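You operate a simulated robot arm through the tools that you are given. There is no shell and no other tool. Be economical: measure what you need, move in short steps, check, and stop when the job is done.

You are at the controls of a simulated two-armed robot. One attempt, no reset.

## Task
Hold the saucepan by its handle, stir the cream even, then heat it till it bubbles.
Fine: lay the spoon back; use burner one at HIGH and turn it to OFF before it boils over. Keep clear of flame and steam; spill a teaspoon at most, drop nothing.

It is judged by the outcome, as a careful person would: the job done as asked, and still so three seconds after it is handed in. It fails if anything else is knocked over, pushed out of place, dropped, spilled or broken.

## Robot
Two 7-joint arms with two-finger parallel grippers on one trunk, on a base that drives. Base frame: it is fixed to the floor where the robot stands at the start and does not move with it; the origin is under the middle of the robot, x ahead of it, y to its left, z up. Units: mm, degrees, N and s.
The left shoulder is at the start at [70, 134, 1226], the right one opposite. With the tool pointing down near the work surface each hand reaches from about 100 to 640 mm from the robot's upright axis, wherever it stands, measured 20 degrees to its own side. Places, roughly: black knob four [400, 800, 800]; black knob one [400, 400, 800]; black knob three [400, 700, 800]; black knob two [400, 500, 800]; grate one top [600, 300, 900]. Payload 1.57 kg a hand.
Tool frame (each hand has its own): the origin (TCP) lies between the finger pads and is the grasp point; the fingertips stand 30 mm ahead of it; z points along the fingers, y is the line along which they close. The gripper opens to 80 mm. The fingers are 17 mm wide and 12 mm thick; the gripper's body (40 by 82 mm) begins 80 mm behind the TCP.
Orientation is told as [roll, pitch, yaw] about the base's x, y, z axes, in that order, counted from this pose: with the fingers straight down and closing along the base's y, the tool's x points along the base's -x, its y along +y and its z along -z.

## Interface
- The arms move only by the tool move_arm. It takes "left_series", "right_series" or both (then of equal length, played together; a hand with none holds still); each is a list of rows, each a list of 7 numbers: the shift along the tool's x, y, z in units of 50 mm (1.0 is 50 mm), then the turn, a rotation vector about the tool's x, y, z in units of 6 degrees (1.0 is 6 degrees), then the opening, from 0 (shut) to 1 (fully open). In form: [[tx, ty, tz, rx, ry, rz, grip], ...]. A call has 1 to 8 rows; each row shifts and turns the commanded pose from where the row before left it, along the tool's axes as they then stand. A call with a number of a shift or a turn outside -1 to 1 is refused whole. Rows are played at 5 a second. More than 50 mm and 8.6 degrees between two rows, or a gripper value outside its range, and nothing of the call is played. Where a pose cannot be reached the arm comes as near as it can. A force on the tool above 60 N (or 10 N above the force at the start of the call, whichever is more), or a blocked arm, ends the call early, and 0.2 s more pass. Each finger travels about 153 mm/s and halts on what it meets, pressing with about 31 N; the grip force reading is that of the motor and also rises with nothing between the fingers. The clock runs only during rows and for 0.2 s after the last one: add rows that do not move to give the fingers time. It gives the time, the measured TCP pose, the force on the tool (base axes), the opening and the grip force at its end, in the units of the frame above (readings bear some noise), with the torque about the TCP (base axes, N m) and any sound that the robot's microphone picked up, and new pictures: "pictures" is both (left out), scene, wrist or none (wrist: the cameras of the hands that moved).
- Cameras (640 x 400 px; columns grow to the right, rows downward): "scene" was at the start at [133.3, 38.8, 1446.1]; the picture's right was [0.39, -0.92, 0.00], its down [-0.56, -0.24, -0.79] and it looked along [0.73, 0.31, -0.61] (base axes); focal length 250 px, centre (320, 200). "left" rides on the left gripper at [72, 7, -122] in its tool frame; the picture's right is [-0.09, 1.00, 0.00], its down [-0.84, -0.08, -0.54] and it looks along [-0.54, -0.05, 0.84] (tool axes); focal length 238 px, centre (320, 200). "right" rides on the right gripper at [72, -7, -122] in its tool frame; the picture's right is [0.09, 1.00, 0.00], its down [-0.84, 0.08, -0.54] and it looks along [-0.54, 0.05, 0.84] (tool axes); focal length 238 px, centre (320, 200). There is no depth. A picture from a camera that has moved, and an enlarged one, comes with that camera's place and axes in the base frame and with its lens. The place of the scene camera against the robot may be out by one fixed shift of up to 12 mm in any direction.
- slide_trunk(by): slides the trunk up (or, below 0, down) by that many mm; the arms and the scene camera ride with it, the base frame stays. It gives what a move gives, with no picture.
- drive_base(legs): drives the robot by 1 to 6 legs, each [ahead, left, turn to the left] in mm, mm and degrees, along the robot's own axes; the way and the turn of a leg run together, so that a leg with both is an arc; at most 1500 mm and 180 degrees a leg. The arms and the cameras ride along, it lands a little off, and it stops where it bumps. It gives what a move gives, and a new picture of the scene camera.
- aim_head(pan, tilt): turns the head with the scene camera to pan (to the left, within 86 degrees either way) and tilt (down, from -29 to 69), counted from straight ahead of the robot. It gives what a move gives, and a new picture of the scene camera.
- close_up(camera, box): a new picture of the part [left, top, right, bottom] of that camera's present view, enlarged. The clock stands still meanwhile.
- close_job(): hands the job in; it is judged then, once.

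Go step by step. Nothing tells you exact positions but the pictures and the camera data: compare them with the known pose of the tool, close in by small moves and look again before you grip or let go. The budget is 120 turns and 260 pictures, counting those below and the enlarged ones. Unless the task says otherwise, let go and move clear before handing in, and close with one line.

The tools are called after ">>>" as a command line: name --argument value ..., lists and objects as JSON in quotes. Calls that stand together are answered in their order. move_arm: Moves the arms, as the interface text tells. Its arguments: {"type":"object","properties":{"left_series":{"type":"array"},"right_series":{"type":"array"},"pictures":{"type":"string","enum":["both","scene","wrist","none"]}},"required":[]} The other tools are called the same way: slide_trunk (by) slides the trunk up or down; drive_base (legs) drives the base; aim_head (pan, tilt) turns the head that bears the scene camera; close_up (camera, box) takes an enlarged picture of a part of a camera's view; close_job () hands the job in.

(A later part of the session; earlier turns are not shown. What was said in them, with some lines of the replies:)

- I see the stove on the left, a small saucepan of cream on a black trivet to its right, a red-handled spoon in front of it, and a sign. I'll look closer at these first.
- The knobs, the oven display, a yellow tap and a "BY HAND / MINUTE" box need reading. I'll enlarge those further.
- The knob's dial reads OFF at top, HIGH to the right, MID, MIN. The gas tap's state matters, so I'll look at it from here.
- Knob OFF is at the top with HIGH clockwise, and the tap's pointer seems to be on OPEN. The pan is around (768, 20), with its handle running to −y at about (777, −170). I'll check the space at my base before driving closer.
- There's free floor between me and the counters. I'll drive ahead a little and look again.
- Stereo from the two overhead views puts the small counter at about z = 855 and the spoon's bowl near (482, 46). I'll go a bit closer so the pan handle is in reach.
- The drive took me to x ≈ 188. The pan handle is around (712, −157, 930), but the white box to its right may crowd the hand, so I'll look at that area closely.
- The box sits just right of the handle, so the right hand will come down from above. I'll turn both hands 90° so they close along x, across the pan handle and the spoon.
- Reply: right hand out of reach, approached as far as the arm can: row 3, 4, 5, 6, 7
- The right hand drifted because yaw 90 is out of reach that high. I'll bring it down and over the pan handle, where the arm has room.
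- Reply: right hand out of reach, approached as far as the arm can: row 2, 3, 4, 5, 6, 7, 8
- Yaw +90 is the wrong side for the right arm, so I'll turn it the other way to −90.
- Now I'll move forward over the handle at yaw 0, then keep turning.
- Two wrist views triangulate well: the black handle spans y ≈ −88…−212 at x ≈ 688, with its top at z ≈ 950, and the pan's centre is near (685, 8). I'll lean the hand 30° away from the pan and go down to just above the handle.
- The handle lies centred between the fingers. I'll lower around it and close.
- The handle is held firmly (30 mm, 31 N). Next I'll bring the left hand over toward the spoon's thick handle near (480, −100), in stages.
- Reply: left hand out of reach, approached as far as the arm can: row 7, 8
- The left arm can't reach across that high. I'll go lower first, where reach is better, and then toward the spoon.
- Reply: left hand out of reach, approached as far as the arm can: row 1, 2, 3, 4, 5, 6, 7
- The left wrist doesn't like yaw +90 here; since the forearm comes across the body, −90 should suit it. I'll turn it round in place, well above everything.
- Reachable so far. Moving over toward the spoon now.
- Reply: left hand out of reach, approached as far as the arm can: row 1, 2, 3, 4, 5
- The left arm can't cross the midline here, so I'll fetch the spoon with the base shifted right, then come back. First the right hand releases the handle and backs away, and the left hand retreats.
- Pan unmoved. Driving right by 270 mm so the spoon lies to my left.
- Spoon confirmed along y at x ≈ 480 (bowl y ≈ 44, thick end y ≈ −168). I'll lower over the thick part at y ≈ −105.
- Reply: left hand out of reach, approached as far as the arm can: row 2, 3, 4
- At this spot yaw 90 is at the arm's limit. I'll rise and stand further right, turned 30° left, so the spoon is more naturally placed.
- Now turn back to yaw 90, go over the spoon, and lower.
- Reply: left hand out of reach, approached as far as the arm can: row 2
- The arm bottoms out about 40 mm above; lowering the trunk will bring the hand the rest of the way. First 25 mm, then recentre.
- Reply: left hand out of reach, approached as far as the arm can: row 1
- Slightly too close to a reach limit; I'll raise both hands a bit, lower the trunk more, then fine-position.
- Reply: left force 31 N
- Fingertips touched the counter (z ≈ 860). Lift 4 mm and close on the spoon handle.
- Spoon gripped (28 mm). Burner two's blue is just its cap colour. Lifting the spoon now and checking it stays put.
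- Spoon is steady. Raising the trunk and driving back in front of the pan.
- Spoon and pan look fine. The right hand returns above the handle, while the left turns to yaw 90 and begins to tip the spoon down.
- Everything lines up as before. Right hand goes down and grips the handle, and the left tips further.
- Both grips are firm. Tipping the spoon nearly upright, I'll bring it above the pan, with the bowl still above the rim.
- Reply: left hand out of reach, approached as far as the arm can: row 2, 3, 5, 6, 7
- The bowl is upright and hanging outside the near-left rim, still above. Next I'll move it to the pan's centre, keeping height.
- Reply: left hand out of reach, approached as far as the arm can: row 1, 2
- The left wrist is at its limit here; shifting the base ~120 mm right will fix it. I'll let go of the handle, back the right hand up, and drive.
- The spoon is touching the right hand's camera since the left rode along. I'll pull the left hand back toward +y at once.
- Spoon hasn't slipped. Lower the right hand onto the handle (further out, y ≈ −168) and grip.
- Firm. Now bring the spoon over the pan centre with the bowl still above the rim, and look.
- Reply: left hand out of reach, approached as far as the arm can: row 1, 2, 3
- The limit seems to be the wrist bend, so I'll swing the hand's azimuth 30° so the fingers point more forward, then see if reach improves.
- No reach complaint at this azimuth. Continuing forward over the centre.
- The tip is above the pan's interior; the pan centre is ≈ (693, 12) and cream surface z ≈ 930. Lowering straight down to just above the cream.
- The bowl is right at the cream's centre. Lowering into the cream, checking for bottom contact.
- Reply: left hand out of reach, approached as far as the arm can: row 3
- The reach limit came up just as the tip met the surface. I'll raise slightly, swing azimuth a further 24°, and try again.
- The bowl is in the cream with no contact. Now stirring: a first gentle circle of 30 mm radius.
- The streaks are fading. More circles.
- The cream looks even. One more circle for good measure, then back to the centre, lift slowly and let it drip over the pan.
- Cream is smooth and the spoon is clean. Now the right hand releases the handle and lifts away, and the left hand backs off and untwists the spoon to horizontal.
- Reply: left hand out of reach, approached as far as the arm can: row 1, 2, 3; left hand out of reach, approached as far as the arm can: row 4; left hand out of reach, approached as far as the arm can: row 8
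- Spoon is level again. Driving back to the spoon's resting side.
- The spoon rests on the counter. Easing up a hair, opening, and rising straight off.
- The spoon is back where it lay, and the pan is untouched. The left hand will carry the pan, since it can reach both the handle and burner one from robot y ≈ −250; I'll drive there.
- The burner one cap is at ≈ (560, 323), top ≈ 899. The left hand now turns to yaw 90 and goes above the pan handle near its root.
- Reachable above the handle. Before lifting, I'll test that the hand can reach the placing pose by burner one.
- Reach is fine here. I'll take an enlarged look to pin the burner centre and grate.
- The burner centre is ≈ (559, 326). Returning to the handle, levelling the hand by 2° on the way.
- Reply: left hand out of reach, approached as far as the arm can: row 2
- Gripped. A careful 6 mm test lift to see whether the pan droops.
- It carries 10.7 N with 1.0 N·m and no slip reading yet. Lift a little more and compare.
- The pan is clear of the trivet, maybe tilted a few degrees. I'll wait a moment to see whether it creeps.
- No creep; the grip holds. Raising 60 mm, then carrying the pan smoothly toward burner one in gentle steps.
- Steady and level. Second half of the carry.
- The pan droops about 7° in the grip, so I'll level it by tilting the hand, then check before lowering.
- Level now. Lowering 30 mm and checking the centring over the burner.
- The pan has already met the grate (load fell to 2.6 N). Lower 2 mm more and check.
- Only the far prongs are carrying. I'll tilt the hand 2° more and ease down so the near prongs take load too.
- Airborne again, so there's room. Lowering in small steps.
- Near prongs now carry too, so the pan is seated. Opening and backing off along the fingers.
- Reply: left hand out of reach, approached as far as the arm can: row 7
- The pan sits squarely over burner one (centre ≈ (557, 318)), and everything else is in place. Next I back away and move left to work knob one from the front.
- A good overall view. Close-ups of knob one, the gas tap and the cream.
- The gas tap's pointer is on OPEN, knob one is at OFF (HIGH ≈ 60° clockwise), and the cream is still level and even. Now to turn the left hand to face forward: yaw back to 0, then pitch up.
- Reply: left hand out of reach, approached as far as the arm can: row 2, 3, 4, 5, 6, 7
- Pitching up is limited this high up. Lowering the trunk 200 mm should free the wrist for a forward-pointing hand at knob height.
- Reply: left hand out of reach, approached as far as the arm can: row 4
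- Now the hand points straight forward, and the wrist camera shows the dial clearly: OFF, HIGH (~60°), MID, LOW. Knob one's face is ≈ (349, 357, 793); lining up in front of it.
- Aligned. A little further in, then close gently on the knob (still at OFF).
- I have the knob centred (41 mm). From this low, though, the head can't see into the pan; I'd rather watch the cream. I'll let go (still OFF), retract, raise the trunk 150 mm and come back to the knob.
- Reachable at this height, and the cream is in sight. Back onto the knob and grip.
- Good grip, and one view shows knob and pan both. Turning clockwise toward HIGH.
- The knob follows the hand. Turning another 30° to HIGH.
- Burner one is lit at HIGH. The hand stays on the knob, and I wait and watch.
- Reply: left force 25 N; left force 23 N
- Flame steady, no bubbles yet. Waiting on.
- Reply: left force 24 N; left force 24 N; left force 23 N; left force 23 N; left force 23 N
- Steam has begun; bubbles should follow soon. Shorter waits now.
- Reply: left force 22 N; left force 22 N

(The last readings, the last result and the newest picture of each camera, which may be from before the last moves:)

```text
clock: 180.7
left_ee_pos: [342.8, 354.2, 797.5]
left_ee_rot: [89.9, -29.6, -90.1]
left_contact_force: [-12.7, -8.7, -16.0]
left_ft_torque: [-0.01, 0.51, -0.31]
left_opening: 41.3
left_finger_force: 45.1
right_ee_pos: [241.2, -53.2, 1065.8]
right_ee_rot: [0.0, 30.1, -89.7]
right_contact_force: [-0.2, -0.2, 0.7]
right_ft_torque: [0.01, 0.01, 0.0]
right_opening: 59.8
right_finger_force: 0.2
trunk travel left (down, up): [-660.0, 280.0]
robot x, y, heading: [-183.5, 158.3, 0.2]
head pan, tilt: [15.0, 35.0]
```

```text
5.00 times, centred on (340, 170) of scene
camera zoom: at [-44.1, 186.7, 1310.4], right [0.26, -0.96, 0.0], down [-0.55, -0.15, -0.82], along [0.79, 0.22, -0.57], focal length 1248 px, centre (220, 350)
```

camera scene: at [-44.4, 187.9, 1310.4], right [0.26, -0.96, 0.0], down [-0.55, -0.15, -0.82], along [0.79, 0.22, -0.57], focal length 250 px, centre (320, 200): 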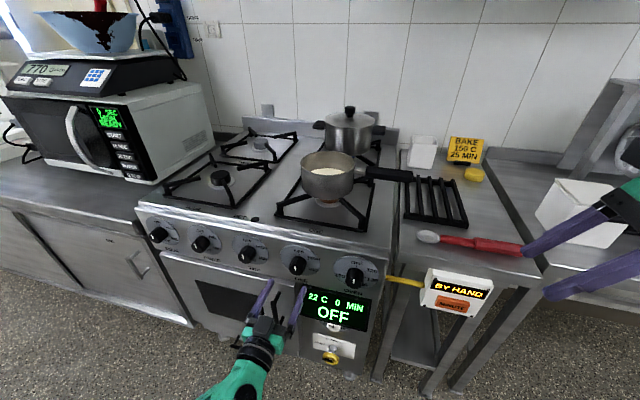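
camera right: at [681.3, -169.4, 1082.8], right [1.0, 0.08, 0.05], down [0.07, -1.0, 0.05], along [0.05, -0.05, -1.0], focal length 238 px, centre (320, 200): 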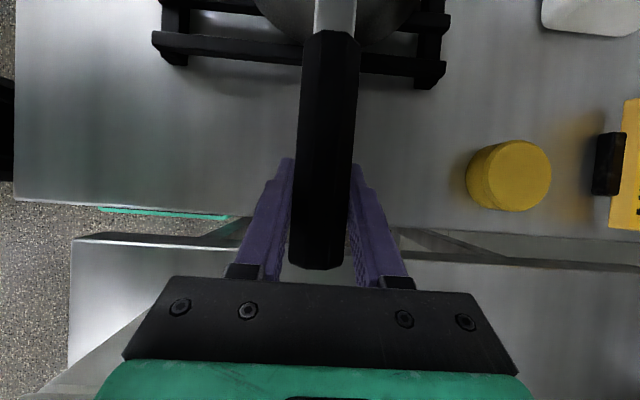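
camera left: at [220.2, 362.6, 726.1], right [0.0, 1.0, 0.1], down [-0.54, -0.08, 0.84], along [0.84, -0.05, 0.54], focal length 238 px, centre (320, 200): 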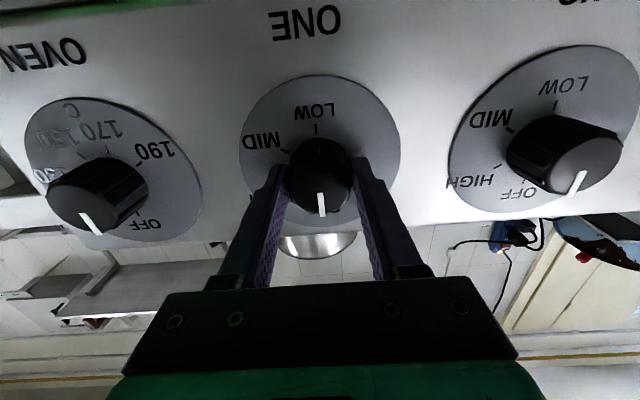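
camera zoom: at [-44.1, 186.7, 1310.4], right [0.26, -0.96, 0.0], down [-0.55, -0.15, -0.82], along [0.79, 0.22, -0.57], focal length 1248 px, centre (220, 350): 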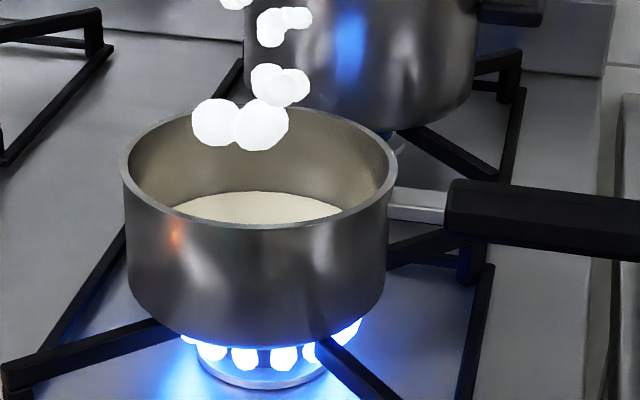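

>>> move_arm --left_series '[[0, 0, 0, 0, 0, 0, 0], [0, 0, 0, 0, 0, 0, 0], [0, 0, 0, 0, 0, 0, 0], [0, 0, 0, 0, 0, 0, 0], [0, 0, 0, 0, 0, 0, 0], [0, 0, 0, 0, 0, 0, 0], [0, 0, 0, 0, 0, 0, 0], [0, 0, 0, 0, 0, 0, 0]]' --pictures "none"

>>> close_up --camera "scene" --box '[290, 130, 390, 210]'

```text
clock: 182.5
left_ee_pos: [342.7, 354.0, 797.0]
left_ee_rot: [89.9, -29.6, -90.2]
left_contact_force: [-12.7, -8.9, -15.2]
left_ft_torque: [-0.05, 0.45, -0.32]
left_opening: 41.0
left_finger_force: 45.5
right_ee_pos: [240.7, -53.7, 1065.1]
right_ee_rot: [0.0, 30.2, -89.6]
right_contact_force: [-0.6, -0.1, -0.6]
right_ft_torque: [-0.03, -0.01, 0.0]
right_opening: 59.9
right_finger_force: 0.2
trunk travel left (down, up): [-660.0, 280.0]
robot x, y, heading: [-182.7, 154.9, 0.2]
head pan, tilt: [15.0, 35.0]
```

```text
5.00 times, centred on (340, 170) of scene
camera zoom: at [-44.1, 186.6, 1310.4], right [0.26, -0.96, 0.0], down [-0.55, -0.15, -0.82], along [0.79, 0.22, -0.57], focal length 1248 px, centre (220, 350)
```

zoom: 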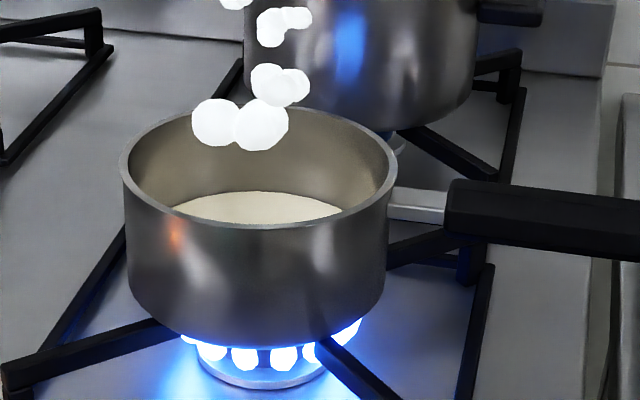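

>>> move_arm --left_series '[[0, 0, 0, 0, 0, 0, 0], [0, 0, 0, 0, 0, 0, 0], [0, 0, 0, 0, 0, 0, 0], [0, 0, 0, 0, 0, 0, 0], [0, 0, 0, 0, 0, 0, 0], [0, 0, 0, 0, 0, 0, 0], [0, 0, 0, 0, 0, 0, 0], [0, 0, 0, 0, 0, 0, 0]]' --pictures "none"

>>> close_up --camera "scene" --box '[290, 130, 390, 210]'

```text
clock: 184.3
left_ee_pos: [342.2, 352.6, 797.3]
left_ee_rot: [89.9, -29.7, -90.1]
left_contact_force: [-11.6, -9.4, -15.4]
left_ft_torque: [-0.02, 0.45, -0.31]
left_opening: 41.3
left_finger_force: 44.8
right_ee_pos: [240.3, -53.5, 1065.4]
right_ee_rot: [-0.1, 30.2, -89.7]
right_contact_force: [0.4, 0.3, -0.7]
right_ft_torque: [0.02, 0.02, 0.0]
right_opening: 59.7
right_finger_force: 0.0
trunk travel left (down, up): [-660.0, 280.0]
robot x, y, heading: [-181.3, 156.3, 0.4]
head pan, tilt: [15.0, 35.0]
```

```text
5.00 times, centred on (340, 170) of scene
camera zoom: at [-44.0, 186.6, 1310.4], right [0.26, -0.96, 0.0], down [-0.55, -0.15, -0.82], along [0.79, 0.22, -0.57], focal length 1248 px, centre (220, 350)
```

zoom: 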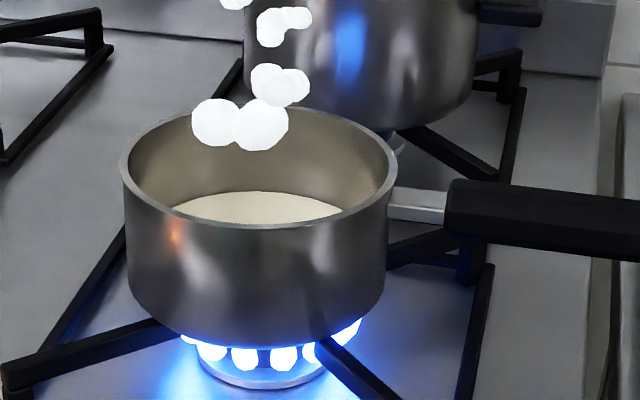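

>>> move_arm --left_series '[[0, 0, 0, 0, 0, 0, 0], [0, 0, 0, 0, 0, 0, 0], [0, 0, 0, 0, 0, 0, 0], [0, 0, 0, 0, 0, 0, 0], [0, 0, 0, 0, 0, 0, 0], [0, 0, 0, 0, 0, 0, 0], [0, 0, 0, 0, 0, 0, 0], [0, 0, 0, 0, 0, 0, 0]]' --pictures "none"

>>> move_arm --left_series '[[0, 0, 0, 0, 0, 0, 0], [0, 0, 0, 0, 0, 0, 0], [0, 0, 0, 0, 0, 0, 0], [0, 0, 0, 0, 0, 0, 0], [0, 0, 0, 0, 0, 0, 0]]' --pictures "none"

>>> close_up --camera "scene" --box '[290, 130, 390, 210]'

```text
clock: 186.1
left_ee_pos: [343.1, 352.9, 798.1]
left_ee_rot: [89.9, -29.6, -90.1]
left_contact_force: [-11.6, -10.4, -15.8]
left_ft_torque: [0.0, 0.47, -0.26]
left_opening: 41.2
left_finger_force: 45.0
right_ee_pos: [241.3, -53.3, 1065.0]
right_ee_rot: [0.0, 30.1, -89.7]
right_contact_force: [0.0, -0.5, -1.0]
right_ft_torque: [0.02, 0.0, 0.01]
right_opening: 60.0
right_finger_force: 0.1
trunk travel left (down, up): [-660.0, 280.0]
robot x, y, heading: [-185.0, 156.3, 0.2]
head pan, tilt: [15.0, 35.0]
```

```text
clock: 187.3
left_ee_pos: [342.8, 352.7, 797.2]
left_ee_rot: [89.8, -29.6, -90.1]
left_contact_force: [-10.9, -9.8, -15.7]
left_ft_torque: [-0.02, 0.49, -0.33]
left_opening: 41.3
left_finger_force: 45.0
right_ee_pos: [240.5, -53.8, 1064.7]
right_ee_rot: [0.0, 30.1, -89.7]
right_contact_force: [-0.1, -0.3, 0.2]
right_ft_torque: [-0.02, 0.02, 0.0]
right_opening: 60.1
right_finger_force: 0.0
trunk travel left (down, up): [-660.0, 280.0]
robot x, y, heading: [-181.1, 157.9, 0.3]
head pan, tilt: [15.0, 35.0]
```

```text
5.00 times, centred on (340, 170) of scene
camera zoom: at [-43.9, 186.6, 1310.4], right [0.26, -0.96, 0.0], down [-0.55, -0.15, -0.82], along [0.79, 0.22, -0.57], focal length 1248 px, centre (220, 350)
```

zoom: 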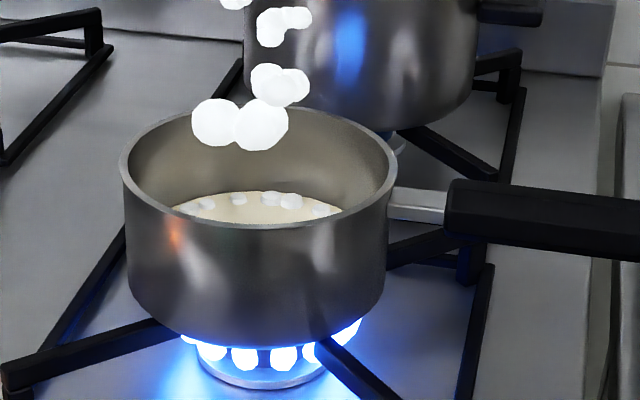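

Bubbles have appeared. Turning the knob back to OFF now.

>>> move_arm --left_series '[[0, 0, 0, 0, 0, -1, 0], [0, 0, 0, 0, 0, -1, 0], [0, 0, 0, 0, 0, -1, 0], [0, 0, 0, 0, 0, -1, 0], [0, 0, 0, 0, 0, -1, 0], [0, 0, 0, 0, 0, -1, 0], [0, 0, 0, 0, 0, -1, 0], [0, 0, 0, 0, 0, -1, 0]]' --pictures "none"

>>> move_arm --left_series '[[0, 0, 0, 0, 0, -1, 0], [0, 0, 0, 0, 0, -1, 0], [0, 0, 0, 0, 0, 0, 0]]' --pictures "none"

>>> close_up --camera "scene" --box '[260, 130, 420, 280]'

>>> close_up --camera "scene" --box '[270, 240, 330, 285]'

```text
clock: 189.1
left_ee_pos: [342.7, 354.4, 799.0]
left_ee_rot: [89.9, -77.8, -90.1]
left_contact_force: [-5.9, -9.2, -13.5]
left_ft_torque: [-0.02, 0.52, -0.27]
left_opening: 41.0
left_finger_force: 44.8
right_ee_pos: [241.7, -54.3, 1065.4]
right_ee_rot: [-0.2, 30.1, -89.7]
right_contact_force: [0.0, 0.9, -0.6]
right_ft_torque: [-0.01, -0.03, 0.0]
right_opening: 60.0
right_finger_force: 0.1
trunk travel left (down, up): [-660.0, 280.0]
robot x, y, heading: [-185.5, 161.3, 0.5]
head pan, tilt: [15.0, 35.0]
```

```text
clock: 189.9
left_ee_pos: [342.0, 355.8, 797.6]
left_ee_rot: [91.8, -89.8, -91.9]
left_contact_force: [-2.8, -7.0, -11.3]
left_ft_torque: [-0.02, 0.43, -0.25]
left_opening: 41.1
left_finger_force: 44.9
right_ee_pos: [242.0, -54.6, 1065.1]
right_ee_rot: [-0.1, 30.0, -89.7]
right_contact_force: [0.2, -0.1, 0.1]
right_ft_torque: [-0.01, 0.0, 0.0]
right_opening: 60.1
right_finger_force: 0.0
trunk travel left (down, up): [-660.0, 280.0]
robot x, y, heading: [-179.8, 159.2, 0.0]
head pan, tilt: [15.0, 35.0]
```

```text
2.67 times, centred on (340, 205) of scene
camera zoom: at [-42.5, 187.0, 1310.2], right [0.26, -0.96, 0.0], down [-0.55, -0.15, -0.82], along [0.79, 0.22, -0.57], focal length 666 px, centre (267, 187)
```

zoom: 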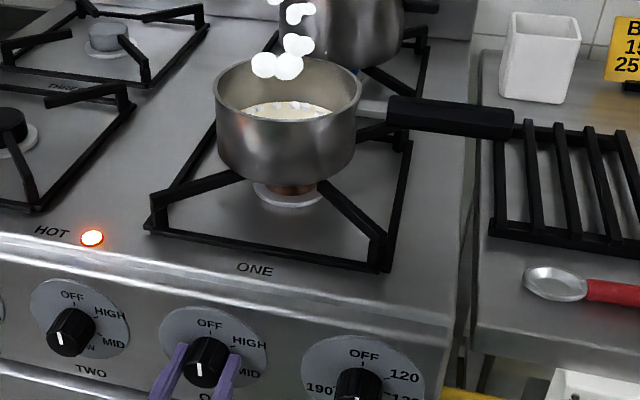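

```text
8.89 times, centred on (300, 262) of scene
camera zoom: at [-42.5, 187.0, 1310.2], right [0.26, -0.96, 0.0], down [-0.55, -0.15, -0.82], along [0.79, 0.22, -0.57], focal length 2219 px, centre (498, -356)
```

zoom: 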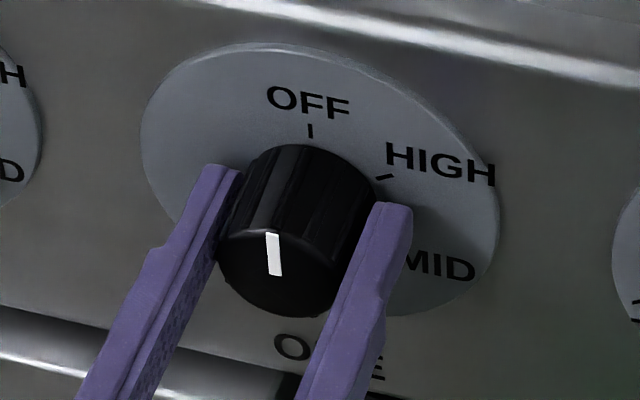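

The flame is out, the knob is at OFF and the cream is bubbling without rising over. Releasing the knob and backing clear.

>>> move_arm --left_series '[[0, 0, 0, 0, 0, 0, 0.4], [0, 0, 0, 0, 0, 0, 0.7], [0, 0, 0, 0, 0, 0, 0.9], [0, 0, -0.5, 0, 0, 0, 0.9], [0, 0, -0.8, 0, 0, 0, 0.9], [0, 0, -0.8, 0, 0, 0, 0.9], [0, 0, 0, 0, 0, 0, 0.9]]' --pictures "scene"

>>> close_up --camera "scene" --box '[260, 130, 420, 280]'

```text
clock: 191.5
left_ee_pos: [236.3, 355.3, 797.4]
left_ee_rot: [102.5, -89.8, -102.4]
left_contact_force: [0.3, -0.4, 0.1]
left_ft_torque: [-0.02, 0.01, 0.02]
left_opening: 72.0
left_finger_force: 0.0
right_ee_pos: [242.0, -53.4, 1064.3]
right_ee_rot: [0.0, 30.2, -89.7]
right_contact_force: [-0.4, -0.5, -1.0]
right_ft_torque: [0.03, 0.03, 0.03]
right_opening: 59.9
right_finger_force: 0.1
trunk travel left (down, up): [-660.0, 280.0]
robot x, y, heading: [-182.7, 160.1, 0.4]
head pan, tilt: [15.0, 35.0]
camera scene: at [-43.5, 187.8, 1310.3], right [0.26, -0.96, 0.0], down [-0.55, -0.15, -0.82], along [0.79, 0.22, -0.57], focal length 250 px, centre (320, 200)
```

scene: 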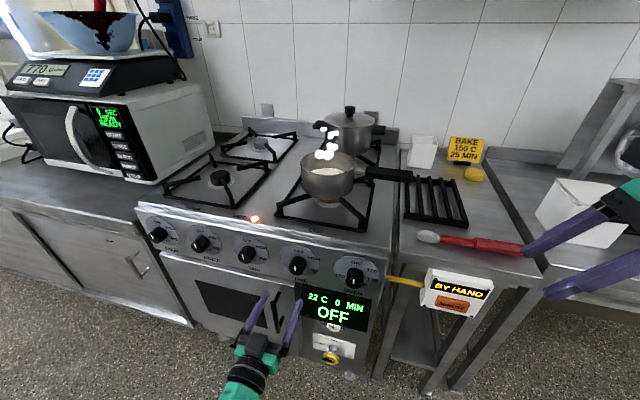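

```text
2.67 times, centred on (340, 205) of scene
camera zoom: at [-43.5, 187.8, 1310.3], right [0.26, -0.96, 0.0], down [-0.55, -0.15, -0.82], along [0.79, 0.22, -0.57], focal length 666 px, centre (267, 187)
```

zoom: 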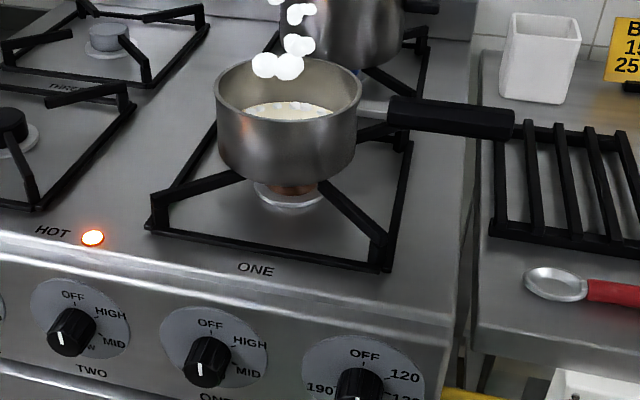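

Knob OFF, pan steady, spoon back in place. One brief wait to confirm it settles without boiling over.

>>> move_arm --left_series '[[0, 0, -0.5, 0, 0, 0, 0.9], [0, 0, 0, 0, 0, 0, 0.9], [0, 0, 0, 0, 0, 0, 0.9], [0, 0, 0, 0, 0, 0, 0.9], [0, 0, 0, 0, 0, 0, 0.9], [0, 0, 0, 0, 0, 0, 0.9], [0, 0, 0, 0, 0, 0, 0.9], [0, 0, 0, 0, 0, 0, 0.9]]' --pictures "none"

>>> close_up --camera "scene" --box '[260, 130, 420, 280]'

```text
clock: 193.3
left_ee_pos: [210.8, 355.3, 797.5]
left_ee_rot: [103.6, -89.8, -103.7]
left_contact_force: [0.3, 0.0, -0.2]
left_ft_torque: [-0.03, 0.04, 0.01]
left_opening: 72.0
left_finger_force: 0.0
right_ee_pos: [241.2, -52.1, 1065.4]
right_ee_rot: [0.1, 30.1, -89.8]
right_contact_force: [0.1, -0.1, -0.2]
right_ft_torque: [0.02, 0.02, 0.03]
right_opening: 60.1
right_finger_force: 0.1
trunk travel left (down, up): [-660.0, 280.0]
robot x, y, heading: [-183.3, 155.2, 0.3]
head pan, tilt: [15.0, 35.0]
```

```text
2.67 times, centred on (340, 205) of scene
camera zoom: at [-44.1, 187.9, 1310.4], right [0.26, -0.96, 0.0], down [-0.55, -0.15, -0.82], along [0.79, 0.22, -0.57], focal length 666 px, centre (267, 187)
```

zoom: 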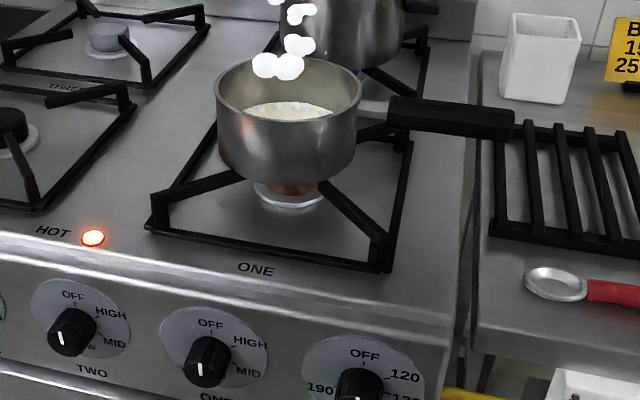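

The flame is out and the cream is bubbling gently inside the pan, with nothing spilled. Both hands are clear, so I'm handing in.

>>> close_job

```text
The job is handed in.
```

The cream is stirred even and heated to bubbling on burner one at HIGH. The knob is back at OFF before any boil-over, the spoon is back in its place, and I saw no spills or drops.
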